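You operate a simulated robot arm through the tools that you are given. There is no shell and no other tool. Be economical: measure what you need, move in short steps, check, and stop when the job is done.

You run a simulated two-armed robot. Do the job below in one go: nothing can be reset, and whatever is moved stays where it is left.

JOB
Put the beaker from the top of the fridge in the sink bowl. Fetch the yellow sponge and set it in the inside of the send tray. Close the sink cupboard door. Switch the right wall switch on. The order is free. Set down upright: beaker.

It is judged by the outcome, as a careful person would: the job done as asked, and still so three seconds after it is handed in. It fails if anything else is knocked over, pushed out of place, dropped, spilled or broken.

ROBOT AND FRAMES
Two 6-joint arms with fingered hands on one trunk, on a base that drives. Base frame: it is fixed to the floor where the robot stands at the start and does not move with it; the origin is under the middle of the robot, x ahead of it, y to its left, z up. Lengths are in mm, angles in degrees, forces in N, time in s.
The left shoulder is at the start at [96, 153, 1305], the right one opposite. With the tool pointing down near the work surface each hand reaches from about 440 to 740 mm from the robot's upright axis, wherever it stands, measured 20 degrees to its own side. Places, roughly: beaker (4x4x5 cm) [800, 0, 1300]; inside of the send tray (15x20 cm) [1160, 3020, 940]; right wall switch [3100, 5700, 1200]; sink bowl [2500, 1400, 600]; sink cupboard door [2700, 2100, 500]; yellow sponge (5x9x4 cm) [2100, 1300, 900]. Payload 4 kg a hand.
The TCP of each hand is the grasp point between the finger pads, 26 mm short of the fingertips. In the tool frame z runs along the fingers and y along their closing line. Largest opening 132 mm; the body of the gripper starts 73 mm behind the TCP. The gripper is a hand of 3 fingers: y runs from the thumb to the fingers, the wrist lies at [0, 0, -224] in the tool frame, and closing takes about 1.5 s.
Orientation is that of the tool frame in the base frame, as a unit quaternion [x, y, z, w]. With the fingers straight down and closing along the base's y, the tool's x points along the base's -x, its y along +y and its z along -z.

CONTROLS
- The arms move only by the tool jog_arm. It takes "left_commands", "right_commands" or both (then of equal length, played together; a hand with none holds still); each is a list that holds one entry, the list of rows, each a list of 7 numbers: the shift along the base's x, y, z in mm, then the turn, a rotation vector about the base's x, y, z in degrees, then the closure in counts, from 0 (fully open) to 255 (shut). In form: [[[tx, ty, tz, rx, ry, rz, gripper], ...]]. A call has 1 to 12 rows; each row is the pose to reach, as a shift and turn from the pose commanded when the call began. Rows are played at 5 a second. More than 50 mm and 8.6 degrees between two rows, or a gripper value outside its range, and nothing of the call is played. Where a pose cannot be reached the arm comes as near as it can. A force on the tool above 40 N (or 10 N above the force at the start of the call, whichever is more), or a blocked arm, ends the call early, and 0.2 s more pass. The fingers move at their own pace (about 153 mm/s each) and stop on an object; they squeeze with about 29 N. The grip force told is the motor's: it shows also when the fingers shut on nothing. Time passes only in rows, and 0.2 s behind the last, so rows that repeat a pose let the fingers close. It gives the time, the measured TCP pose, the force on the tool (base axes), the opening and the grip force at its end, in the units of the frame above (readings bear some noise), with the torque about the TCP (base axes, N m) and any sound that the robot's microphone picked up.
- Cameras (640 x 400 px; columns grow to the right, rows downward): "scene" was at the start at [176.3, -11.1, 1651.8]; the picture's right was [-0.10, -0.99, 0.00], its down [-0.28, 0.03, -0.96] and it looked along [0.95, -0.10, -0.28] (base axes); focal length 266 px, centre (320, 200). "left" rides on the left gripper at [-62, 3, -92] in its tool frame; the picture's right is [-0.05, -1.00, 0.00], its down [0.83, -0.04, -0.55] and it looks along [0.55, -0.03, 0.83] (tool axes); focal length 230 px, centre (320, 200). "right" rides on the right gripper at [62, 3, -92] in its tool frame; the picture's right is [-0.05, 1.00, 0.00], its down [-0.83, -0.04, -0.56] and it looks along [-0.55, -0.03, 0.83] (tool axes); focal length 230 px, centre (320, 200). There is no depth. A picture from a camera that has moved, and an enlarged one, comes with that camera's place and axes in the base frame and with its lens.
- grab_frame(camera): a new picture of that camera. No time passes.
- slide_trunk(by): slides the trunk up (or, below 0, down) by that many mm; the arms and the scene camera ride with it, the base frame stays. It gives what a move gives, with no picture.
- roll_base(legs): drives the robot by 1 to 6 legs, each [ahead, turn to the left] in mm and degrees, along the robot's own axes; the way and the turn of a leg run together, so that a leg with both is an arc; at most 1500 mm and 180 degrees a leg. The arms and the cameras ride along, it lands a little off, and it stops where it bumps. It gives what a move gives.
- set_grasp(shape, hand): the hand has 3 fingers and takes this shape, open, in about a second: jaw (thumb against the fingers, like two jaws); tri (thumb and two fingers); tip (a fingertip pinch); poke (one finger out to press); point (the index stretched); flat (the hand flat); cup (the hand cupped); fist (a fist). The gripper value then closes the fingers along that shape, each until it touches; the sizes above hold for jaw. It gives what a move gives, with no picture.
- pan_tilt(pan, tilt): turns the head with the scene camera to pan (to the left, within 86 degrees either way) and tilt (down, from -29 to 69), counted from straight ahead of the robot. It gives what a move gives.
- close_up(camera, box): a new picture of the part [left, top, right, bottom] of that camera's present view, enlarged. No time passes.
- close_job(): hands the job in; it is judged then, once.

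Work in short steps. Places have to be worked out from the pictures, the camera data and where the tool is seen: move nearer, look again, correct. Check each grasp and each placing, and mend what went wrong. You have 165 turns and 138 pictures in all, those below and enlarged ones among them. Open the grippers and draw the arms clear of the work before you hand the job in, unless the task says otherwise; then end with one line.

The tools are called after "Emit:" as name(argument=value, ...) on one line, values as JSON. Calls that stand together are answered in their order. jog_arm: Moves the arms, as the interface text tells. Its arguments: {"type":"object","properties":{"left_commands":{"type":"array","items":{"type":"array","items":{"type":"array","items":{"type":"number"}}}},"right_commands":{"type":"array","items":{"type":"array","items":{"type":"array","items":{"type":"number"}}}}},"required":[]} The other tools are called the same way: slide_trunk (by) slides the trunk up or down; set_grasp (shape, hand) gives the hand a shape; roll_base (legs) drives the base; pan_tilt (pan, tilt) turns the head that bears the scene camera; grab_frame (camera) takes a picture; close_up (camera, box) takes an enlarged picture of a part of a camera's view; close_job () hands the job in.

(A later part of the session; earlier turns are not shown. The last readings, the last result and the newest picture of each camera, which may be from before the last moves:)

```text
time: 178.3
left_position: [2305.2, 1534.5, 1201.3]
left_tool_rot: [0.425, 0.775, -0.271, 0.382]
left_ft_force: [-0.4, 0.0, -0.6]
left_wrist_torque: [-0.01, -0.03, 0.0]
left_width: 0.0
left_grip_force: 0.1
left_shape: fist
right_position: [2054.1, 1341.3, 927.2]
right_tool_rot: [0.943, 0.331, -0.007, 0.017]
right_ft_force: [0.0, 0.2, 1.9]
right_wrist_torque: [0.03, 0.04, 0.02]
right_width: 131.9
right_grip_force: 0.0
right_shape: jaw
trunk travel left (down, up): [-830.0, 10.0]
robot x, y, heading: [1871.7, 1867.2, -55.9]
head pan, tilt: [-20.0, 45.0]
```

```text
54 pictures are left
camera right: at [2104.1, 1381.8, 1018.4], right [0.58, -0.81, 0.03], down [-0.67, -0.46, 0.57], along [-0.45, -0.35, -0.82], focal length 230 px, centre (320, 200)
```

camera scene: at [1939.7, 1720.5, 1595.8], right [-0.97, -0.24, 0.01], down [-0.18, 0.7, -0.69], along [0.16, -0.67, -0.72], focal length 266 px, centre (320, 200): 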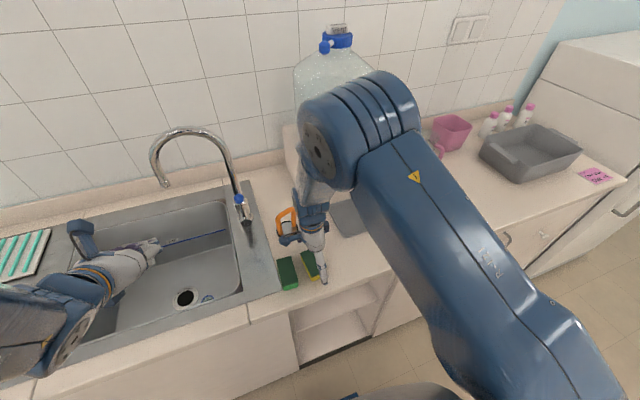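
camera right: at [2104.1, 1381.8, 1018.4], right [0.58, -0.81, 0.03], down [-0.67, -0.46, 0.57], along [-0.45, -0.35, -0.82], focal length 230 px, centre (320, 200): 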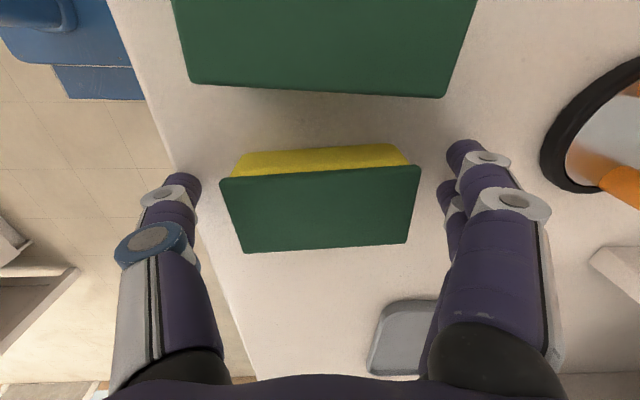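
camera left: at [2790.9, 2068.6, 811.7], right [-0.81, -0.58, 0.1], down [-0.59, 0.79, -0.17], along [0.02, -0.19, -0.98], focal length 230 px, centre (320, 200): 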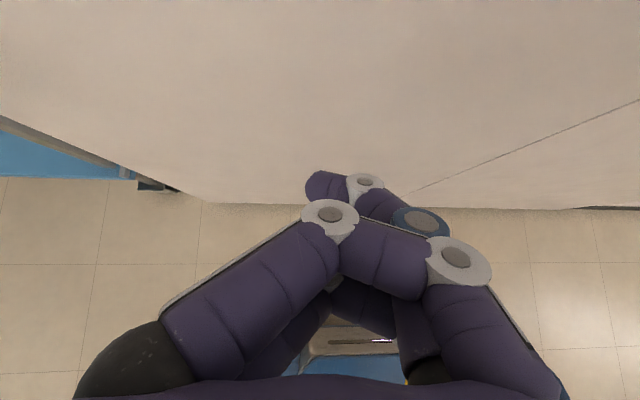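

Sponge is centred on the TCP now. Closing.

Emit:
jog_arm(right_commands=[[[0, 0, 0, 0, 0, 0, 40], [0, 0, 0, 0, 0, 0, 80], [0, 0, 0, 0, 0, 0, 120], [0, 0, 0, 0, 0, 0, 160], [0, 0, 0, 0, 0, 0, 160], [0, 0, 0, 0, 0, 0, 160]]])

Emit:
jog_arm(right_commands=[[[0, 0, 8, 0, 0, 0, 160], [0, 0, 18, 0, 0, 0, 160], [0, 0, 30, 0, 0, 0, 160], [0, 0, 42, 0, 0, 0, 160], [0, 0, 54, 0, 0, 0, 160], [0, 0, 66, 0, 0, 0, 160], [0, 0, 66, 0, 0, 0, 160]]])

Emit:
grab_frame(camera="right")

```text
time: 179.7
left_position: [2303.8, 1535.0, 1201.3]
left_tool_rot: [0.424, 0.775, -0.271, 0.382]
left_ft_force: [0.3, 1.0, 0.2]
left_wrist_torque: [0.0, 0.02, 0.0]
left_width: 0.0
left_grip_force: 0.0
left_shape: fist
right_position: [2054.0, 1342.4, 927.1]
right_tool_rot: [0.944, 0.331, -0.007, 0.017]
right_ft_force: [-1.0, 1.4, 5.1]
right_wrist_torque: [0.23, 0.18, 0.03]
right_width: 77.7
right_grip_force: 28.8
right_shape: jaw
trunk travel left (down, up): [-830.0, 10.0]
robot x, y, heading: [1876.9, 1865.2, -55.8]
head pan, tilt: [-20.0, 45.0]
```

```text
time: 181.3
left_position: [2304.5, 1534.5, 1200.8]
left_tool_rot: [0.425, 0.775, -0.272, 0.381]
left_ft_force: [-0.2, 0.2, -0.3]
left_wrist_torque: [0.0, 0.02, 0.0]
left_width: 0.1
left_grip_force: 0.0
left_shape: fist
right_position: [2054.4, 1340.3, 993.6]
right_tool_rot: [0.943, 0.331, -0.006, 0.017]
right_ft_force: [-0.7, -0.9, 0.4]
right_wrist_torque: [0.0, 0.01, 0.01]
right_width: 77.9
right_grip_force: 29.1
right_shape: jaw
trunk travel left (down, up): [-830.0, 10.0]
robot x, y, heading: [1877.5, 1866.1, -56.1]
head pan, tilt: [-20.0, 45.0]
```

```text
53 pictures are left
camera right: at [2102.9, 1381.0, 1084.9], right [0.58, -0.81, 0.03], down [-0.68, -0.46, 0.57], along [-0.45, -0.35, -0.82], focal length 230 px, centre (320, 200)
```

right: 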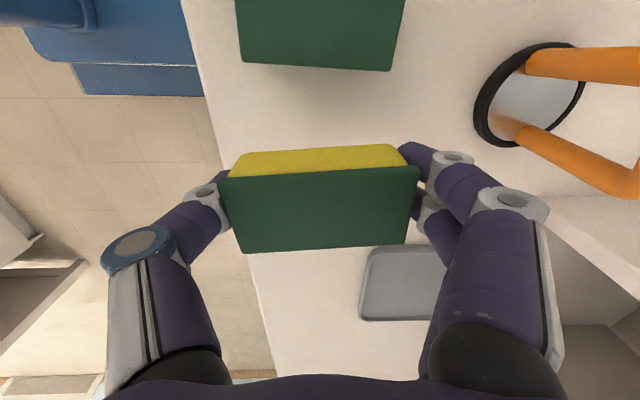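

Sponge is held. I lift a little more, back away from the counter, and turn toward the island, then look at the tray before approaching.

Emit:
jog_arm(right_commands=[[[-4, 5, 12, 0, 0, 0, 160], [-8, 10, 25, 0, 0, 0, 160], [-12, 15, 38, 0, 0, 0, 160], [-16, 20, 52, 0, 0, 0, 160], [-20, 25, 66, 0, 0, 0, 160], [-24, 30, 80, 0, 0, 0, 160], [-24, 30, 90, 0, 0, 0, 160], [-24, 30, 90, 0, 0, 0, 160]]])

Emit:
roll_base(legs=[[-260, 0], [0, -164]])

Emit:
pan_tilt(pan=-5, tilt=35)

Emit:
grab_frame(camera="scene")

```text
time: 183.1
left_position: [2305.0, 1535.2, 1201.5]
left_tool_rot: [0.425, 0.774, -0.271, 0.382]
left_ft_force: [-0.5, -0.1, -0.5]
left_wrist_torque: [-0.01, -0.02, -0.01]
left_width: 0.2
left_grip_force: 0.1
left_shape: fist
right_position: [2029.3, 1369.6, 1085.9]
right_tool_rot: [0.946, 0.322, 0.006, 0.014]
right_ft_force: [0.4, 0.0, -0.9]
right_wrist_torque: [-0.04, 0.0, -0.01]
right_width: 78.0
right_grip_force: 29.1
right_shape: jaw
trunk travel left (down, up): [-830.0, 10.0]
robot x, y, heading: [1874.3, 1869.5, -55.8]
head pan, tilt: [-20.0, 45.0]
```

```text
time: 192.2
left_position: [1208.9, 2267.8, 1200.9]
left_tool_rot: [0.832, -0.296, -0.406, -0.237]
left_ft_force: [0.0, -0.6, -0.5]
left_wrist_torque: [0.01, -0.05, 0.01]
left_width: 0.1
left_grip_force: 0.0
left_shape: fist
right_position: [1437.0, 2513.1, 1084.5]
right_tool_rot: [-0.461, 0.887, 0.017, 0.003]
right_ft_force: [-0.5, 0.4, -0.2]
right_wrist_torque: [0.0, 0.0, -0.03]
right_width: 77.8
right_grip_force: 29.0
right_shape: jaw
trunk travel left (down, up): [-830.0, 10.0]
robot x, y, heading: [1714.2, 2070.6, 140.3]
head pan, tilt: [-20.0, 45.0]
```

```text
time: 193.0
left_position: [1215.6, 2276.1, 1204.8]
left_tool_rot: [0.828, -0.293, -0.401, -0.26]
left_ft_force: [0.0, 0.2, -0.2]
left_wrist_torque: [-0.01, 0.05, -0.01]
left_width: 0.0
left_grip_force: 0.0
left_shape: fist
right_position: [1452.9, 2505.4, 1092.9]
right_tool_rot: [-0.461, 0.887, 0.027, -0.001]
right_ft_force: [0.4, 0.5, -0.3]
right_wrist_torque: [0.01, 0.04, -0.03]
right_width: 77.8
right_grip_force: 29.7
right_shape: jaw
trunk travel left (down, up): [-830.0, 10.0]
robot x, y, heading: [1712.5, 2070.1, 140.7]
head pan, tilt: [-5.0, 35.0]
```

```text
52 pictures are left
camera scene: at [1599.4, 2187.9, 1604.9], right [0.79, 0.61, 0.0], down [0.39, -0.5, -0.77], along [-0.47, 0.61, -0.64], focal length 266 px, centre (320, 200)
```

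scene: 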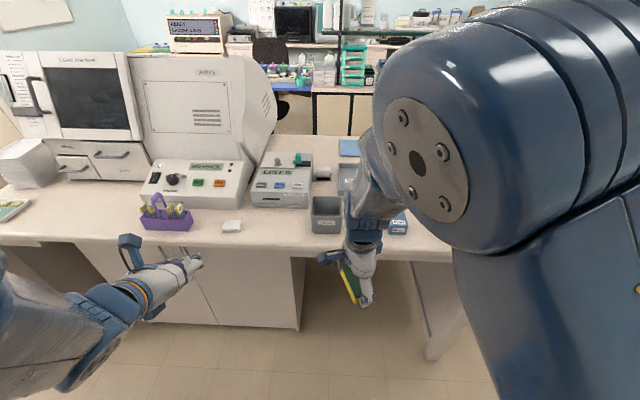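

The right elbow hides the tray area. I turn the robot right so the tray falls in the clear part of the view.

Emit:
roll_base(legs=[[0, -32]])

Emit:
pan_tilt(pan=5, tilt=35)

Emit:
grab_frame(camera="scene")

```text
time: 195.1
left_position: [1399.0, 2507.5, 1206.6]
left_tool_rot: [0.724, -0.496, -0.307, -0.368]
left_ft_force: [0.1, -0.5, 0.5]
left_wrist_torque: [0.04, 0.0, 0.02]
left_width: 0.0
left_grip_force: 0.0
left_shape: fist
right_position: [1725.0, 2575.2, 1093.0]
right_tool_rot: [-0.196, 0.98, 0.025, 0.007]
right_ft_force: [-0.8, -0.7, 0.4]
right_wrist_torque: [-0.02, 0.01, 0.04]
right_width: 77.6
right_grip_force: 29.2
right_shape: jaw
trunk travel left (down, up): [-830.0, 10.0]
robot x, y, heading: [1709.0, 2069.2, 107.9]
head pan, tilt: [-5.0, 35.0]
```

```text
time: 195.8
left_position: [1409.0, 2510.3, 1209.6]
left_tool_rot: [0.719, -0.494, -0.296, -0.389]
left_ft_force: [-0.2, -0.9, -0.4]
left_wrist_torque: [0.0, -0.02, 0.02]
left_width: 0.1
left_grip_force: 0.1
left_shape: fist
right_position: [1733.3, 2559.1, 1099.6]
right_tool_rot: [-0.195, 0.98, 0.034, 0.008]
right_ft_force: [0.3, 0.9, 0.8]
right_wrist_torque: [-0.01, 0.02, 0.03]
right_width: 77.7
right_grip_force: 28.8
right_shape: jaw
trunk travel left (down, up): [-830.0, 10.0]
robot x, y, heading: [1710.5, 2066.8, 108.4]
head pan, tilt: [5.0, 35.0]
```

```text
51 pictures are left
camera scene: at [1677.3, 2229.0, 1604.7], right [0.99, 0.1, 0.0], down [0.07, -0.64, -0.77], along [-0.08, 0.76, -0.64], focal length 266 px, centre (320, 200)
```

scene: 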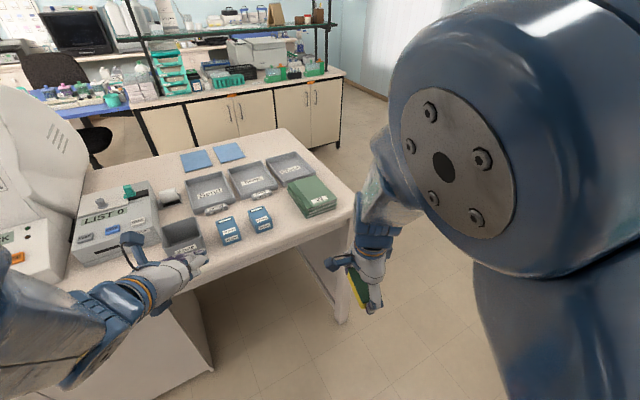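

Emit:
close_up(camera="scene", box=[150, 130, 350, 260])

```text
3.08 times, centred on (250, 195) of scene
camera zoom: at [1677.3, 2229.0, 1604.7], right [0.99, 0.1, 0.0], down [0.07, -0.64, -0.77], along [-0.08, 0.76, -0.64], focal length 820 px, centre (535, 215)
```

zoom: 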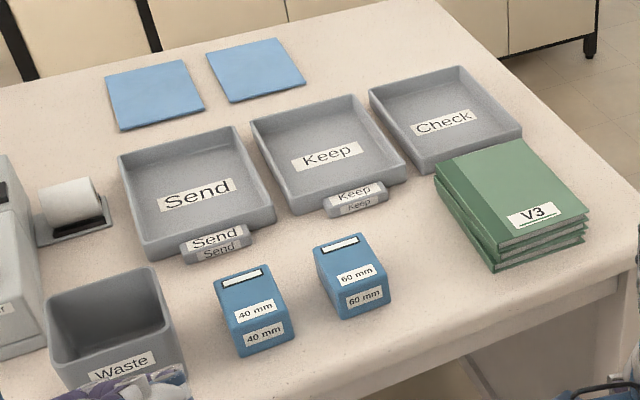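

The "Send" tray is the leftmost, its floor centre near (1149, 3024); the table overhangs its cupboards, so the base can go partly under. I turn square to the table and advance in two steps.

Emit:
roll_base(legs=[[0, 17], [330, 0]])

Emit:
pan_tilt(pan=10, tilt=40)

Emit:
grab_frame(camera="scene")

Emit:
grab_frame(camera="right")

```text
time: 199.0
left_position: [1098.6, 2673.2, 1208.7]
left_tool_rot: [0.784, -0.39, -0.355, -0.328]
left_ft_force: [0.1, -0.1, -0.5]
left_wrist_torque: [0.02, -0.01, 0.02]
left_width: 0.0
left_grip_force: 0.2
left_shape: fist
right_position: [1402.8, 2817.3, 1101.1]
right_tool_rot: [-0.333, 0.942, 0.037, 0.002]
right_ft_force: [0.0, -0.7, -0.3]
right_wrist_torque: [-0.01, 0.01, 0.02]
right_width: 77.6
right_grip_force: 29.0
right_shape: jaw
trunk travel left (down, up): [-830.0, 10.0]
robot x, y, heading: [1517.3, 2333.3, 124.7]
head pan, tilt: [5.0, 35.0]
```

```text
time: 199.7
left_position: [1104.1, 2680.0, 1210.7]
left_tool_rot: [0.779, -0.392, -0.349, -0.343]
left_ft_force: [-0.3, 0.7, -0.8]
left_wrist_torque: [0.01, 0.0, -0.03]
left_width: 0.0
left_grip_force: 0.3
left_shape: fist
right_position: [1414.9, 2806.6, 1108.9]
right_tool_rot: [-0.333, 0.942, 0.044, 0.0]
right_ft_force: [-0.3, 0.2, -0.1]
right_wrist_torque: [-0.03, 0.01, 0.04]
right_width: 77.6
right_grip_force: 29.0
right_shape: jaw
trunk travel left (down, up): [-830.0, 10.0]
robot x, y, heading: [1516.9, 2339.1, 124.9]
head pan, tilt: [10.0, 40.0]
```

```text
49 pictures are left
camera scene: at [1437.0, 2482.7, 1603.6], right [0.91, 0.42, 0.0], down [0.28, -0.59, -0.76], along [-0.32, 0.69, -0.65], focal length 266 px, centre (320, 200)
```

scene: 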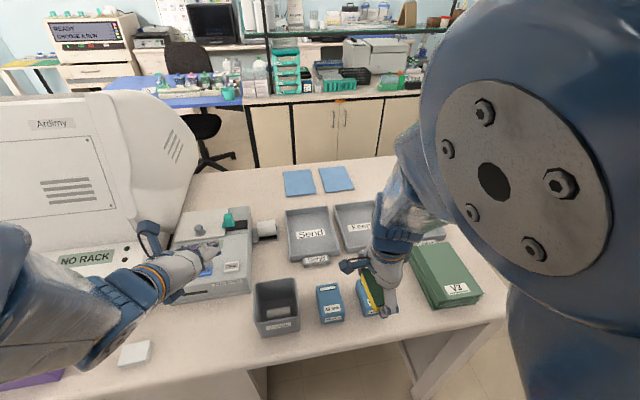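

```text
48 pictures are left
camera right: at [1367.1, 2763.5, 1198.9], right [-0.59, 0.81, 0.08], down [0.69, 0.44, 0.57], along [0.43, 0.39, -0.81], focal length 230 px, centre (320, 200)
```

right: 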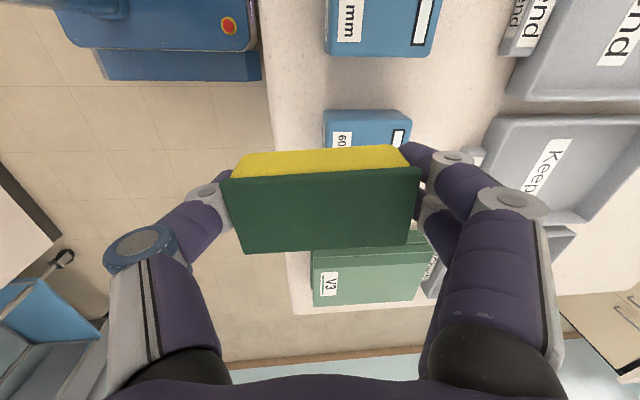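

Tray floor centre now computes to (1157, 3016). I go forward 110 mm more; arms are above everything on the table.

Emit:
roll_base(legs=[[110, 0]])

Emit:
grab_frame(camera="right")

```text
time: 200.9
left_position: [1053.4, 2749.3, 1221.7]
left_tool_rot: [0.775, -0.391, -0.358, -0.345]
left_ft_force: [-0.2, 0.2, -1.4]
left_wrist_torque: [0.04, 0.01, -0.03]
left_width: 0.0
left_grip_force: 0.0
left_shape: fist
right_position: [1360.8, 2881.7, 1116.1]
right_tool_rot: [-0.331, 0.942, 0.053, -0.002]
right_ft_force: [0.3, 1.3, 0.0]
right_wrist_torque: [-0.03, 0.0, 0.0]
right_width: 77.6
right_grip_force: 28.7
right_shape: jaw
trunk travel left (down, up): [-830.0, 10.0]
robot x, y, heading: [1457.5, 2432.6, 124.2]
head pan, tilt: [10.0, 40.0]
```

```text
47 pictures are left
camera right: at [1315.1, 2838.2, 1207.2], right [-0.58, 0.81, 0.1], down [0.7, 0.43, 0.57], along [0.42, 0.41, -0.81], focal length 230 px, centre (320, 200)
```

right: 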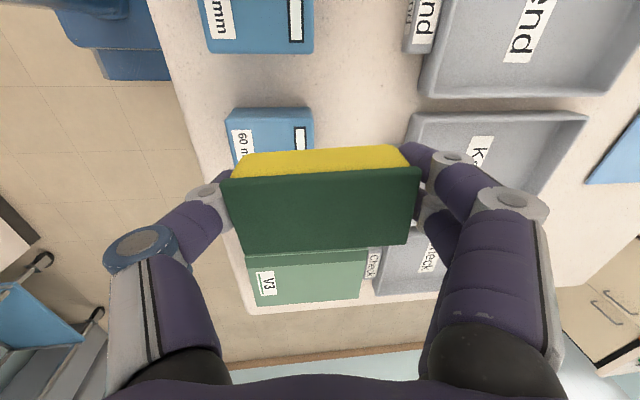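

Tray is 651 mm ahead, 84 mm right of me. I carry the sponge over it, levelling the tool.

Emit:
jog_arm(right_commands=[[[-10, 7, 0, -0.5, -0.2, 0, 160], [-22, 14, 0, -1, -0.4, 0, 160], [-36, 23, 0, -1.5, -0.6, 0, 160], [-52, 33, 0, -2, -0.8, 0, 160], [-68, 44, 0, -2.5, -1, 0, 160], [-84, 55, 0, -3, -1.2, 0, 160], [-100, 66, 0, -3.5, -1.4, 0, 160], [-116, 76, 0, -4, -1.6, 0, 160], [-132, 86, 0, -4.6, -1.8, 0, 160], [-148, 97, 0, -5.2, -2, 0, 160], [-160, 105, 0, -5.7, -2.2, 0, 160], [-160, 105, 0, -5.7, -2.2, 0, 160]]])

Emit:
grab_frame(camera="right")

Emit:
grab_frame(camera="scene")

```text
time: 203.5
left_position: [1044.8, 2775.9, 1214.2]
left_tool_rot: [0.773, -0.393, -0.346, -0.358]
left_ft_force: [0.0, 0.5, -0.1]
left_wrist_torque: [0.02, 0.03, -0.02]
left_width: 0.0
left_grip_force: 0.1
left_shape: fist
right_position: [1199.0, 2992.5, 1112.9]
right_tool_rot: [-0.331, 0.943, -0.001, 0.001]
right_ft_force: [-0.4, 0.3, 0.0]
right_wrist_torque: [-0.02, -0.02, 0.01]
right_width: 77.7
right_grip_force: 29.1
right_shape: jaw
trunk travel left (down, up): [-830.0, 10.0]
robot x, y, heading: [1450.5, 2427.4, 124.5]
head pan, tilt: [10.0, 40.0]
```

```text
46 pictures are left
camera right: at [1149.1, 2957.0, 1206.4], right [-0.58, 0.81, 0.0], down [0.67, 0.49, 0.56], along [0.45, 0.32, -0.83], focal length 230 px, centre (320, 200)
```

right: 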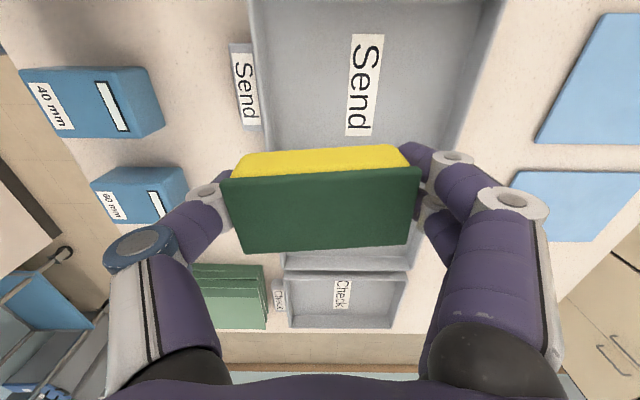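

```text
45 pictures are left
camera scene: at [1376.1, 2573.4, 1599.2], right [0.92, 0.4, 0.0], down [0.28, -0.63, -0.72], along [-0.28, 0.67, -0.69], focal length 266 px, centre (320, 200)
```

scene: 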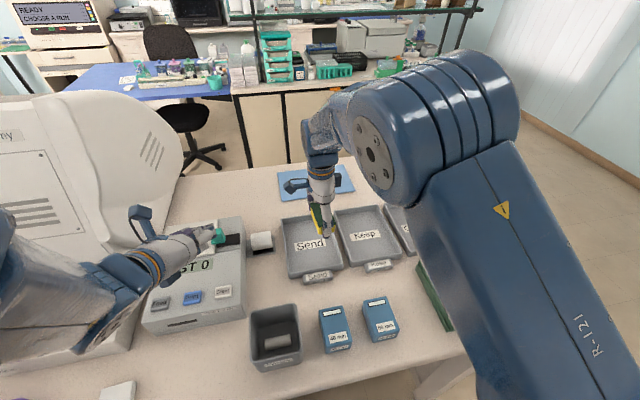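

Tray centre computes at about (1153, 3014) with floor z≈940. I shift onto it and lower part way.

Emit:
jog_arm(right_commands=[[[-10, 5, 0, 0, 0, 0, 160], [-20, 10, 0, 0, 0, 0, 160], [-32, 16, 0, 0, 0, 0, 160], [-46, 22, 0, 0, 0, 0, 160], [-46, 22, -12, 0, 0, 0, 160], [-46, 22, -24, 0, 0, 0, 160], [-46, 22, -36, 0, 0, 0, 160], [-46, 22, -48, 0, 0, 0, 160], [-46, 22, -60, 0, 0, 0, 160], [-46, 22, -60, 0, 0, 0, 160]]])

Emit:
grab_frame(camera="right")

Emit:
close_up(camera="scene", box=[240, 130, 420, 300])

```text
time: 204.3
left_position: [1052.4, 2781.0, 1217.9]
left_tool_rot: [0.767, -0.392, -0.341, -0.377]
left_ft_force: [1.0, -0.4, 0.8]
left_wrist_torque: [-0.01, 0.0, 0.02]
left_width: 0.0
left_grip_force: 0.1
left_shape: fist
right_position: [1180.7, 2993.0, 1126.0]
right_tool_rot: [-0.33, 0.944, 0.009, 0.001]
right_ft_force: [0.3, 0.0, -1.0]
right_wrist_torque: [0.0, 0.01, 0.0]
right_width: 77.7
right_grip_force: 29.4
right_shape: jaw
trunk travel left (down, up): [-830.0, 10.0]
robot x, y, heading: [1454.4, 2431.5, 124.6]
head pan, tilt: [10.0, 40.0]
stopped in row 4 (right hand): the arm was blocked; the commanded pose is now the measured one
```

```text
44 pictures are left
camera right: at [1131.7, 2956.4, 1219.1], right [-0.58, 0.81, 0.02], down [0.68, 0.47, 0.56], along [0.45, 0.34, -0.83], focal length 230 px, centre (320, 200)
```

right: 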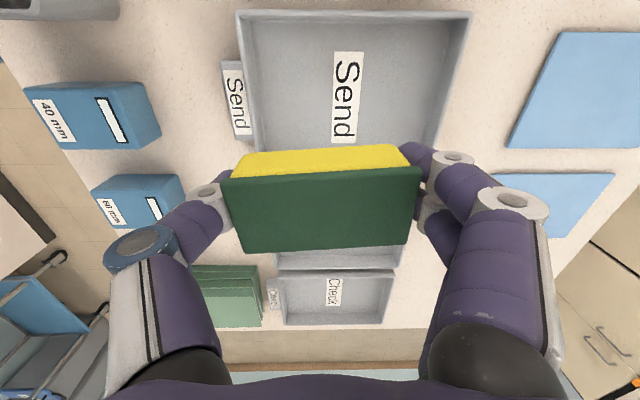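

```text
2.35 times, centred on (330, 215) of scene
camera zoom: at [1378.5, 2573.2, 1597.9], right [0.93, 0.37, 0.0], down [0.26, -0.65, -0.71], along [-0.26, 0.66, -0.7], focal length 627 px, centre (296, 165)
```

zoom: 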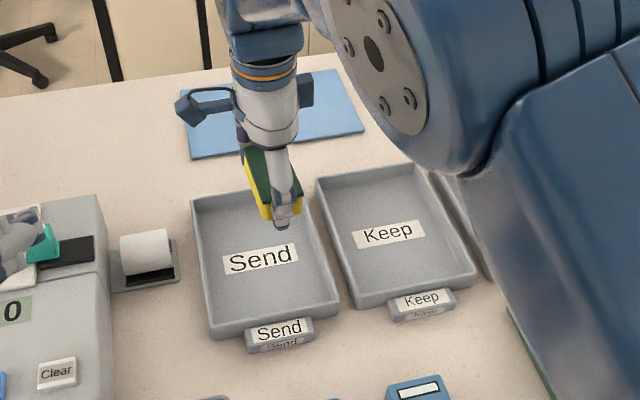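

The right elbow is pressing the head, which blocks the arm. I turn the base left 11° so the tray lies further to my right and the elbow moves outward.

Emit:
roll_base(legs=[[0, 11]])

Emit:
pan_tilt(pan=15, tilt=40)

Emit:
grab_frame(camera="right")

Emit:
grab_frame(camera="scene")

```text
time: 205.5
left_position: [985.3, 2694.1, 1215.9]
left_tool_rot: [0.805, -0.318, -0.374, -0.333]
left_ft_force: [0.0, 0.2, 0.5]
left_wrist_torque: [0.03, -0.03, -0.02]
left_width: 0.0
left_grip_force: 0.1
left_shape: fist
right_position: [1075.7, 2931.5, 1123.9]
right_tool_rot: [-0.419, 0.908, 0.008, -0.001]
right_ft_force: [0.5, 0.2, 0.2]
right_wrist_torque: [0.02, 0.02, 0.02]
right_width: 77.6
right_grip_force: 28.9
right_shape: jaw
trunk travel left (down, up): [-830.0, 10.0]
robot x, y, heading: [1453.5, 2429.6, 135.7]
head pan, tilt: [10.0, 40.0]
```

```text
time: 206.1
left_position: [990.9, 2699.1, 1217.6]
left_tool_rot: [0.802, -0.318, -0.367, -0.348]
left_ft_force: [-0.1, 1.1, 0.1]
left_wrist_torque: [0.01, 0.01, -0.04]
left_width: 0.0
left_grip_force: 0.1
left_shape: fist
right_position: [1091.9, 2922.9, 1135.0]
right_tool_rot: [-0.412, 0.911, 0.012, -0.008]
right_ft_force: [0.5, -0.3, 0.2]
right_wrist_torque: [-0.01, -0.01, 0.01]
right_width: 77.6
right_grip_force: 28.7
right_shape: jaw
trunk travel left (down, up): [-830.0, 10.0]
robot x, y, heading: [1454.3, 2434.1, 135.6]
head pan, tilt: [15.0, 40.0]
```

```text
42 pictures are left
camera right: at [1051.9, 2878.0, 1228.7], right [-0.72, 0.7, 0.03], down [0.59, 0.59, 0.55], along [0.37, 0.41, -0.83], focal length 230 px, centre (320, 200)
```

right: 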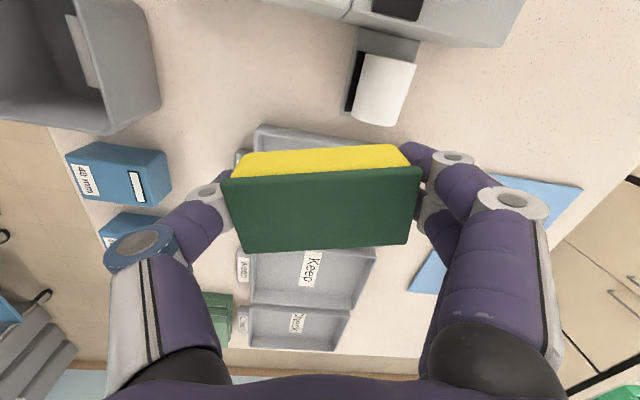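

```text
41 pictures are left
camera scene: at [1318.1, 2530.7, 1610.6], right [0.47, 0.88, -0.01], down [0.52, -0.28, -0.81], along [-0.72, 0.37, -0.59], focal length 266 px, centre (320, 200)
```

scene: 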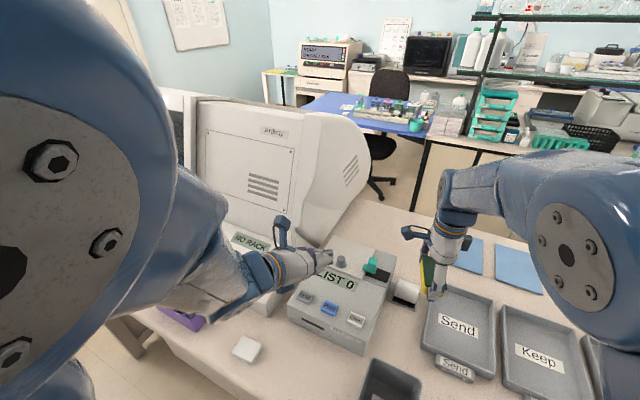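

The sponge needs to move (+61, +91) to the tray centre. I move there with a yaw correction, then look.

Emit:
jog_arm(right_commands=[[[6, 9, 0, 0, 0, -1, 160], [12, 18, 0, 0, 0, -2, 160], [20, 29, 0, 0, 0, -4, 160], [28, 41, 0, 0, 0, -6, 160], [36, 53, -4, 0, 0, -8, 160], [44, 66, -10, 0, 0, -10, 160], [52, 78, -18, 0, 0, -11, 160], [61, 91, -26, 0, 0, -11, 160], [61, 91, -36, 0, 0, -11, 160], [61, 91, -46, 0, 0, -11, 160], [61, 91, -46, 0, 0, -11, 160]]])

Emit:
grab_frame(camera="right")

Emit:
grab_frame(camera="scene")

```text
time: 208.5
left_position: [992.6, 2697.9, 1219.2]
left_tool_rot: [0.798, -0.322, -0.373, -0.346]
left_ft_force: [-0.6, -0.3, -0.2]
left_wrist_torque: [-0.02, -0.01, -0.01]
left_width: 0.1
left_grip_force: 0.1
left_shape: fist
right_position: [1154.7, 3009.7, 1088.7]
right_tool_rot: [-0.328, 0.944, 0.015, -0.001]
right_ft_force: [0.4, -0.5, -0.4]
right_wrist_torque: [-0.01, 0.0, -0.02]
right_width: 77.5
right_grip_force: 29.1
right_shape: jaw
trunk travel left (down, up): [-830.0, 10.0]
robot x, y, heading: [1454.9, 2433.9, 135.9]
head pan, tilt: [15.0, 40.0]
```

```text
40 pictures are left
camera right: at [1105.8, 2971.7, 1181.9], right [-0.58, 0.81, 0.03], down [0.69, 0.47, 0.56], along [0.44, 0.35, -0.83], focal length 230 px, centre (320, 200)
```

right: 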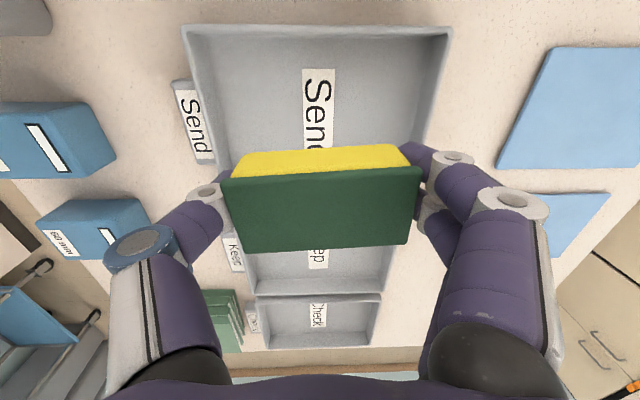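

```text
39 pictures are left
camera scene: at [1318.2, 2525.1, 1609.9], right [0.42, 0.91, -0.01], down [0.54, -0.25, -0.8], along [-0.73, 0.33, -0.59], focal length 266 px, centre (320, 200)
```

scene: 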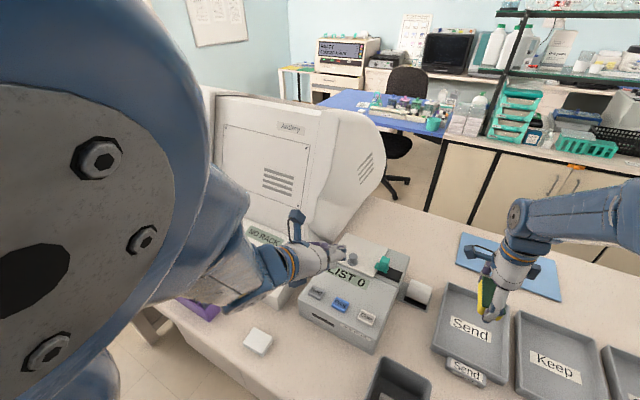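

The label/tray centre now computes to (1150, 3010), right under the TCP. I lower to z≈985.

Emit:
jog_arm(right_commands=[[[0, 0, -12, 0, 0, 0, 160], [0, 0, -25, 0, 0, 0, 160], [0, 0, -38, 0, 0, 0, 160], [0, 0, -51, 0, 0, 0, 160], [0, 0, -64, 0, 0, 0, 160], [0, 0, -75, 0, 0, 0, 160], [0, 0, -84, 0, 0, 0, 160], [0, 0, -92, 0, 0, 0, 160], [0, 0, -97, 0, 0, 0, 160], [0, 0, -97, 0, 0, 0, 160]]])

Emit:
grab_frame(camera="right")

Emit:
close_up(camera="scene", box=[400, 220, 600, 390])

```text
time: 210.7
left_position: [990.8, 2697.0, 1221.3]
left_tool_rot: [0.798, -0.323, -0.375, -0.345]
left_ft_force: [-0.6, 0.8, -0.8]
left_wrist_torque: [0.02, 0.0, -0.01]
left_width: 0.0
left_grip_force: 0.0
left_shape: fist
right_position: [1153.0, 3008.1, 992.8]
right_tool_rot: [-0.329, 0.944, 0.015, -0.003]
right_ft_force: [0.4, -0.8, 0.2]
right_wrist_torque: [-0.01, -0.01, -0.04]
right_width: 77.5
right_grip_force: 28.7
right_shape: jaw
trunk travel left (down, up): [-830.0, 10.0]
robot x, y, heading: [1451.6, 2432.8, 135.7]
head pan, tilt: [15.0, 40.0]
```

```text
38 pictures are left
camera right: at [1104.7, 2971.1, 1085.9], right [-0.58, 0.81, 0.03], down [0.69, 0.47, 0.56], along [0.44, 0.35, -0.83], focal length 230 px, centre (320, 200)
```

right: 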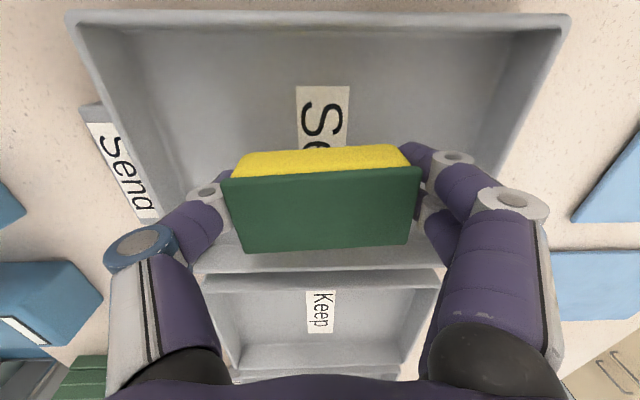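

```text
2.35 times, centred on (500, 305) of scene
camera zoom: at [1317.1, 2522.3, 1609.6], right [0.39, 0.92, -0.01], down [0.55, -0.24, -0.8], along [-0.74, 0.31, -0.6], focal length 627 px, centre (-104, -47)
```

zoom: 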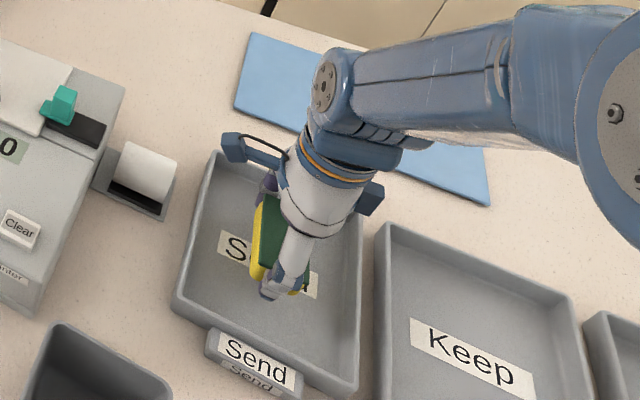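

The sponge sits over the middle of the Send label, inside the walls. I lower gently to contact.

Emit:
jog_arm(right_commands=[[[0, 0, -3, 0, 0, 0, 160], [0, 0, -6, 0, 0, 0, 160], [0, 0, -9, 0, 0, 0, 160], [0, 0, -12, 0, 0, 0, 160], [0, 0, -12, 0, 0, 0, 160]]])

```text
time: 211.9
left_position: [992.4, 2696.4, 1220.7]
left_tool_rot: [0.797, -0.324, -0.376, -0.345]
left_ft_force: [0.1, 0.1, 0.1]
left_wrist_torque: [0.02, -0.01, -0.02]
left_width: 0.0
left_grip_force: 0.1
left_shape: fist
right_position: [1152.7, 3010.6, 981.8]
right_tool_rot: [-0.329, 0.944, 0.015, -0.003]
right_ft_force: [0.1, -0.2, -0.6]
right_wrist_torque: [0.0, -0.03, 0.0]
right_width: 77.6
right_grip_force: 29.3
right_shape: jaw
trunk travel left (down, up): [-830.0, 10.0]
robot x, y, heading: [1449.8, 2431.5, 135.7]
head pan, tilt: [15.0, 40.0]
```

No contact yet at z 982; a little further.

Emit:
jog_arm(right_commands=[[[0, 0, -3, 0, 0, 0, 160], [0, 0, -6, 0, 0, 0, 160], [0, 0, -9, 0, 0, 0, 160], [0, 0, -12, 0, 0, 0, 160], [0, 0, -12, 0, 0, 0, 160]]])

Emit:
grab_frame(camera="right")

```text
time: 213.1
left_position: [993.1, 2695.7, 1220.9]
left_tool_rot: [0.797, -0.324, -0.377, -0.343]
left_ft_force: [-0.2, -0.9, -0.7]
left_wrist_torque: [0.0, 0.02, -0.01]
left_width: 0.0
left_grip_force: 0.1
left_shape: fist
right_position: [1153.9, 3010.2, 971.5]
right_tool_rot: [-0.329, 0.944, 0.019, -0.003]
right_ft_force: [1.3, 4.0, 19.5]
right_wrist_torque: [-0.71, -0.6, 0.14]
right_width: 76.9
right_grip_force: 28.9
right_shape: jaw
trunk travel left (down, up): [-830.0, 10.0]
robot x, y, heading: [1455.6, 2432.5, 135.5]
head pan, tilt: [15.0, 40.0]
```

```text
36 pictures are left
camera right: at [1105.0, 2970.4, 1064.4], right [-0.58, 0.81, 0.04], down [0.69, 0.46, 0.56], along [0.44, 0.35, -0.83], focal length 230 px, centre (320, 200)
```

right: 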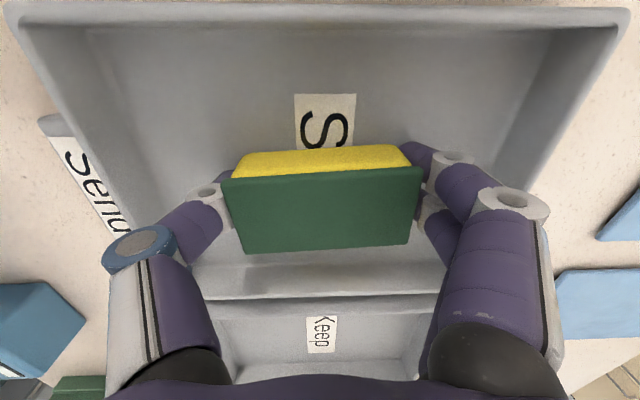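

Contact (19 N) — it rests on the tray floor. I open partly and rise.

Emit:
jog_arm(right_commands=[[[0, 0, 1, 0, 0, 0, 130], [0, 0, 2, 0, 0, 0, 90], [0, 0, 2, 0, 0, 0, 55], [0, 0, 2, 0, 0, 0, 55], [0, 0, 8, 0, 0, 0, 55], [0, 0, 18, 0, 0, 0, 55], [0, 0, 30, 0, 0, 0, 55], [0, 0, 42, 0, 0, 0, 55], [0, 0, 56, 0, 0, 0, 55], [0, 0, 70, 0, 0, 0, 55], [0, 0, 85, 0, 0, 0, 55], [0, 0, 100, 0, 0, 0, 55]]])

Emit:
grab_frame(camera="right")

```text
time: 215.7
left_position: [991.9, 2697.9, 1219.7]
left_tool_rot: [0.797, -0.326, -0.376, -0.343]
left_ft_force: [0.3, -0.1, 0.3]
left_wrist_torque: [-0.01, 0.0, 0.0]
left_width: 0.0
left_grip_force: 0.0
left_shape: fist
right_position: [1153.2, 3007.7, 1069.8]
right_tool_rot: [-0.33, 0.944, 0.016, -0.001]
right_ft_force: [-0.2, -1.0, 0.5]
right_wrist_torque: [0.0, 0.03, 0.02]
right_width: 103.3
right_grip_force: 0.0
right_shape: jaw
trunk travel left (down, up): [-830.0, 10.0]
robot x, y, heading: [1453.7, 2431.1, 135.6]
head pan, tilt: [15.0, 40.0]
```

```text
35 pictures are left
camera right: at [1104.9, 2970.5, 1161.6], right [-0.58, 0.81, 0.03], down [0.69, 0.47, 0.56], along [0.44, 0.35, -0.83], focal length 230 px, centre (320, 200)
```

right: 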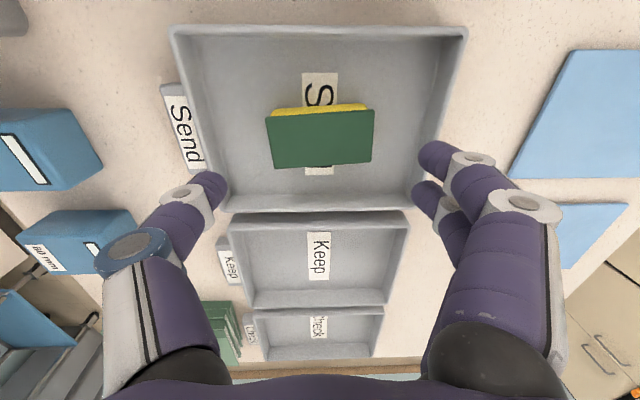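

The sponge lies flat in the Send tray. I back away from the table and drive toward the far wall with the switches.

Emit:
roll_base(legs=[[-380, 0], [0, -88.6], [1114, 0]])

```text
time: 221.3
left_position: [1852.8, 2681.4, 1218.1]
left_tool_rot: [-0.458, 0.723, 0.051, 0.514]
left_ft_force: [-0.2, 0.3, 0.3]
left_wrist_torque: [-0.04, 0.01, 0.01]
left_width: 0.0
left_grip_force: 0.0
left_shape: fist
right_position: [2176.2, 2589.7, 1092.2]
right_tool_rot: [0.298, 0.954, 0.031, 0.014]
right_ft_force: [0.2, 0.7, -0.5]
right_wrist_torque: [-0.03, -0.02, 0.02]
right_width: 103.5
right_grip_force: 0.1
right_shape: jaw
trunk travel left (down, up): [-830.0, 10.0]
robot x, y, heading: [1720.9, 2170.5, 62.3]
head pan, tilt: [15.0, 40.0]
stopped in leg 2: the robot was blocked; the commanded pose is now the measured one
```

Stopped mid-turn with nothing near; I continue the turn and drive on.

Emit:
roll_base(legs=[[0, -15], [1100, 0]])

```text
time: 227.9
left_position: [2699.1, 3463.3, 1217.8]
left_tool_rot: [-0.373, 0.771, -0.005, 0.515]
left_ft_force: [-0.7, -0.1, 0.0]
left_wrist_torque: [0.0, -0.02, 0.06]
left_width: 0.3
left_grip_force: 0.0
left_shape: fist
right_position: [2993.3, 3302.3, 1090.1]
right_tool_rot: [0.405, 0.914, 0.031, 0.016]
right_ft_force: [-1.1, 0.3, -0.6]
right_wrist_torque: [-0.01, -0.01, 0.01]
right_width: 103.6
right_grip_force: 0.1
right_shape: jaw
trunk travel left (down, up): [-830.0, 10.0]
robot x, y, heading: [2452.2, 2996.2, 49.4]
head pan, tilt: [15.0, 40.0]
```

At (2452, 2996). I turn toward the switch wall and look ahead.

Emit:
roll_base(legs=[[0, 42]])

Emit:
pan_tilt(pan=-20, tilt=10)

Emit:
grab_frame(camera="scene")

```text
time: 230.4
left_position: [2330.6, 3510.5, 1224.0]
left_tool_rot: [0.618, -0.593, -0.175, -0.485]
left_ft_force: [0.1, 0.6, -0.1]
left_wrist_torque: [0.0, 0.02, 0.0]
left_width: 0.0
left_grip_force: 0.0
left_shape: fist
right_position: [2655.0, 3566.6, 1100.0]
right_tool_rot: [0.054, 0.998, 0.043, 0.003]
right_ft_force: [0.0, 0.3, -0.2]
right_wrist_torque: [-0.01, -0.03, 0.01]
right_width: 103.5
right_grip_force: 0.0
right_shape: jaw
trunk travel left (down, up): [-830.0, 10.0]
robot x, y, heading: [2460.7, 2998.4, 91.1]
head pan, tilt: [15.0, 40.0]
```

```text
time: 231.4
left_position: [2336.6, 3506.4, 1220.2]
left_tool_rot: [0.617, -0.593, -0.161, -0.492]
left_ft_force: [0.3, 0.4, -0.5]
left_wrist_torque: [0.01, -0.01, 0.01]
left_width: 0.0
left_grip_force: 0.1
left_shape: fist
right_position: [2657.2, 3546.7, 1111.5]
right_tool_rot: [0.053, 0.997, 0.051, 0.004]
right_ft_force: [0.3, -0.2, -0.7]
right_wrist_torque: [0.01, 0.02, -0.01]
right_width: 103.4
right_grip_force: 0.1
right_shape: jaw
trunk travel left (down, up): [-830.0, 10.0]
robot x, y, heading: [2458.9, 2997.9, 91.1]
head pan, tilt: [-20.0, 10.0]
```

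```text
34 pictures are left
camera scene: at [2444.9, 3172.4, 1639.1], right [0.99, 0.16, 0.0], down [0.05, -0.31, -0.95], along [-0.15, 0.94, -0.31], focal length 266 px, centre (320, 200)
```

scene: 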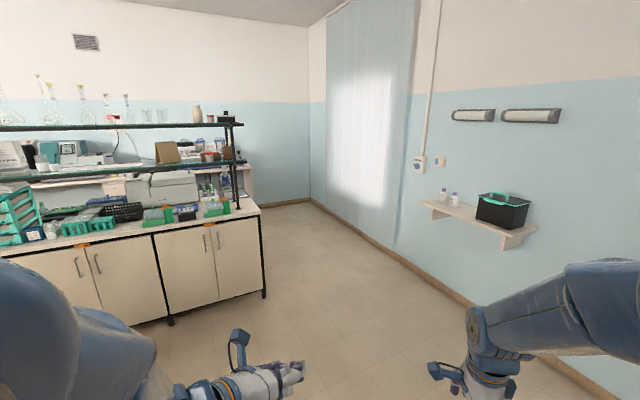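

Emit:
close_up(camera="scene", box=[390, 130, 490, 210])

```text
5.00 times, centred on (440, 170) of scene
camera zoom: at [2444.9, 3172.4, 1639.1], right [0.99, 0.16, 0.0], down [0.05, -0.31, -0.95], along [-0.15, 0.94, -0.31], focal length 1333 px, centre (-280, 350)
```

zoom: 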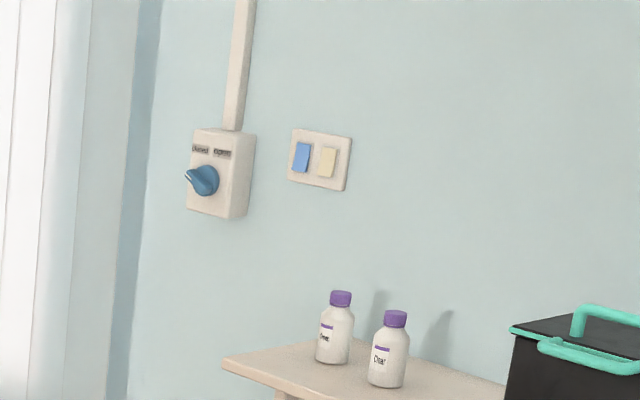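

The target is the right, cream rocker of the double plate near (3130, 5700, 1215), beside a blind knob. The way is clear; I drive to about 770 mm in front of it and face the wall.

Emit:
roll_base(legs=[[1200, 0], [1170, 0]])

Emit:
roll_base(legs=[[0, -56]])

Emit:
pan_tilt(pan=0, tilt=20)

Emit:
grab_frame(camera="scene")

```text
time: 243.1
left_position: [2327.8, 5906.8, 1227.8]
left_tool_rot: [0.604, -0.603, -0.17, -0.493]
left_ft_force: [-0.1, -0.5, 0.2]
left_wrist_torque: [0.0, 0.02, 0.01]
left_width: 0.0
left_grip_force: 0.0
left_shape: fist
right_position: [2648.1, 5938.7, 1111.5]
right_tool_rot: [0.061, 0.997, 0.052, 0.003]
right_ft_force: [0.9, 0.0, -0.6]
right_wrist_torque: [0.0, -0.02, 0.01]
right_width: 103.4
right_grip_force: 0.0
right_shape: jaw
trunk travel left (down, up): [-830.0, 10.0]
robot x, y, heading: [2441.3, 5397.8, 90.0]
head pan, tilt: [-20.0, 10.0]
```

```text
time: 246.2
left_position: [2811.3, 5767.6, 1234.9]
left_tool_rot: [-0.256, 0.801, -0.12, 0.528]
left_ft_force: [0.2, -0.2, -0.3]
left_wrist_torque: [0.02, 0.01, 0.0]
left_width: 0.0
left_grip_force: 0.0
left_shape: fist
right_position: [2993.1, 5509.6, 1119.6]
right_tool_rot: [0.53, 0.846, 0.051, 0.033]
right_ft_force: [0.3, -1.0, 0.0]
right_wrist_torque: [0.0, -0.01, 0.01]
right_width: 103.5
right_grip_force: 0.1
right_shape: jaw
trunk travel left (down, up): [-830.0, 10.0]
robot x, y, heading: [2438.0, 5402.1, 33.1]
head pan, tilt: [-20.0, 10.0]
```

```text
time: 247.1
left_position: [2814.2, 5760.2, 1242.6]
left_tool_rot: [-0.254, 0.791, -0.141, 0.537]
left_ft_force: [-0.3, -0.3, -1.1]
left_wrist_torque: [-0.01, 0.0, -0.01]
left_width: 0.0
left_grip_force: 0.1
left_shape: fist
right_position: [2978.3, 5498.8, 1128.3]
right_tool_rot: [0.529, 0.846, 0.059, 0.035]
right_ft_force: [-0.4, -0.6, 0.3]
right_wrist_torque: [0.05, 0.02, -0.04]
right_width: 103.4
right_grip_force: 0.1
right_shape: jaw
trunk travel left (down, up): [-830.0, 10.0]
robot x, y, heading: [2436.7, 5399.0, 33.1]
head pan, tilt: [0.0, 20.0]
```

```text
32 pictures are left
camera scene: at [2595.5, 5474.3, 1638.2], right [0.32, -0.95, 0.0], down [-0.3, -0.1, -0.95], along [0.9, 0.3, -0.32], focal length 266 px, centre (320, 200)
```

scene: 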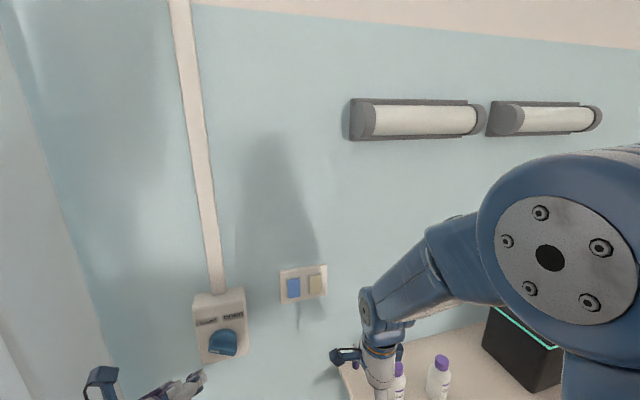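

I'm facing the plate; its right rocker is near (3151, 5670, 1205). I zoom in to read the rocker states.

Emit:
close_up(camera="scene", box=[265, 255, 345, 310])

Emit:
grab_frame(camera="right")

```text
7.27 times, centred on (305, 282) of scene
camera zoom: at [2595.5, 5474.3, 1638.2], right [0.32, -0.95, 0.0], down [-0.3, -0.1, -0.95], along [0.9, 0.3, -0.32], focal length 1938 px, centre (429, -400)
```

zoom: 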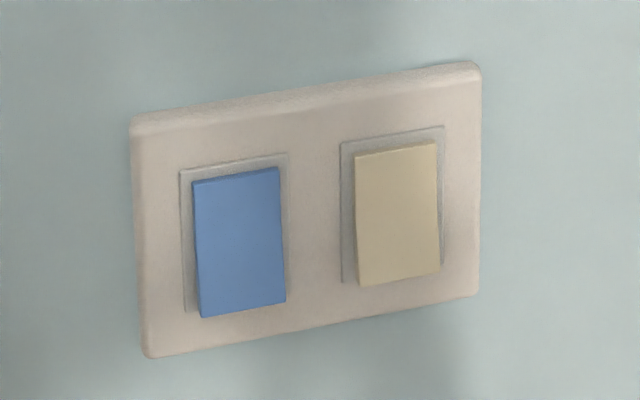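

```text
30 pictures are left
camera right: at [2942.7, 5549.4, 1220.9], right [0.91, 0.39, 0.14], down [0.26, -0.8, 0.54], along [0.32, -0.46, -0.83], focal length 230 px, centre (320, 200)
```

right: 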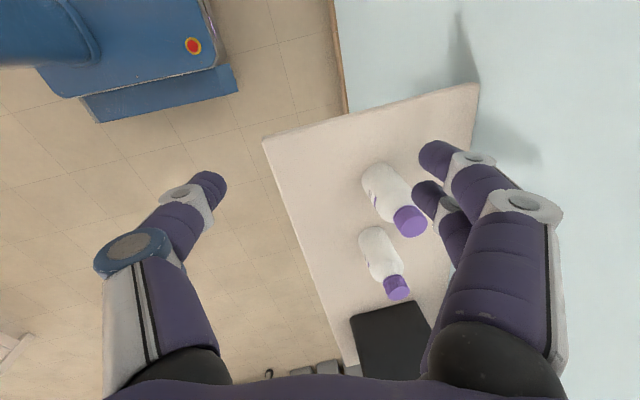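

Both rockers stick out at the bottom (same, off state), so the lower half of the cream one must be pressed in. I back up 80 mm, shape the right hand to poke, and pitch it to point at the wall.

Emit:
roll_base(legs=[[-80, 0]])

Emit:
set_grasp(hand="right", shape="poke")

Emit:
jog_arm(right_commands=[[[5, 6, 5, 3.9, -5.6, 0.1, 0], [12, 13, 10, 7.9, -11.2, 0.2, 0], [20, 22, 16, 11.8, -16.8, 0.4, 0], [29, 32, 22, 15.8, -22.3, 0.5, 0], [38, 42, 28, 19.7, -27.9, 0.6, 0], [47, 52, 34, 23.6, -33.5, 0.8, 0], [56, 62, 40, 27.6, -39.1, 0.9, 0], [65, 72, 45, 31.5, -44.7, 1, 0], [74, 82, 50, 35.5, -50.3, 1.2, 0], [83, 92, 55, 39.4, -55.8, 1.3, 0], [92, 102, 60, 43.4, -61.4, 1.5, 0], [100, 111, 62, 47.3, -67, 1.6, 0]]])

Emit:
grab_frame(camera="scene")

```text
time: 248.1
left_position: [2717.2, 5703.2, 1248.4]
left_tool_rot: [-0.25, 0.795, -0.116, 0.54]
left_ft_force: [-0.5, -0.1, -0.6]
left_wrist_torque: [0.01, -0.05, -0.01]
left_width: 0.0
left_grip_force: 0.0
left_shape: fist
right_position: [2901.7, 5449.1, 1131.7]
right_tool_rot: [0.53, 0.845, 0.062, 0.037]
right_ft_force: [0.0, -0.5, -0.1]
right_wrist_torque: [-0.06, 0.05, 0.0]
right_width: 103.5
right_grip_force: 0.3
right_shape: jaw
trunk travel left (down, up): [-830.0, 10.0]
robot x, y, heading: [2372.1, 5358.7, 33.2]
head pan, tilt: [0.0, 20.0]
```

```text
time: 249.0
left_position: [2726.8, 5712.5, 1222.4]
left_tool_rot: [-0.266, 0.805, -0.124, 0.516]
left_ft_force: [-0.2, 1.3, -0.6]
left_wrist_torque: [0.02, -0.08, -0.05]
left_width: 0.2
left_grip_force: 0.1
left_shape: fist
right_position: [2914.8, 5456.6, 1125.2]
right_tool_rot: [0.53, 0.846, 0.057, 0.036]
right_ft_force: [0.7, 0.0, 0.8]
right_wrist_torque: [-0.01, 0.06, 0.0]
right_width: 0.3
right_grip_force: 0.1
right_shape: poke
trunk travel left (down, up): [-830.0, 10.0]
robot x, y, heading: [2373.1, 5355.0, 33.1]
head pan, tilt: [0.0, 20.0]
```

```text
time: 251.6
left_position: [2741.3, 5721.9, 1216.2]
left_tool_rot: [-0.267, 0.805, -0.13, 0.514]
left_ft_force: [0.3, 0.9, 0.5]
left_wrist_torque: [0.04, -0.06, -0.03]
left_width: 0.2
left_grip_force: 0.0
left_shape: fist
right_position: [3066.6, 5518.6, 1180.1]
right_tool_rot: [0.365, 0.61, 0.661, 0.239]
right_ft_force: [0.4, 0.3, 0.5]
right_wrist_torque: [-0.02, -0.02, -0.01]
right_width: 0.0
right_grip_force: 0.0
right_shape: poke
right hand out of reach, approached as far as the arm can: row 4, 5, 6, 7, 8, 9, 10, 11, 12
trunk travel left (down, up): [-830.0, 10.0]
robot x, y, heading: [2368.0, 5360.9, 33.1]
head pan, tilt: [0.0, 20.0]
```

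```text
29 pictures are left
camera scene: at [2507.4, 5463.2, 1627.4], right [0.64, -0.77, 0.0], down [-0.33, -0.27, -0.9], along [0.7, 0.58, -0.43], focal length 266 px, centre (320, 200)
```

scene: 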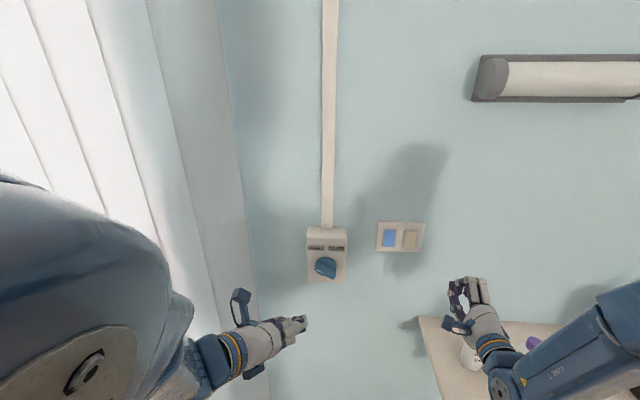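

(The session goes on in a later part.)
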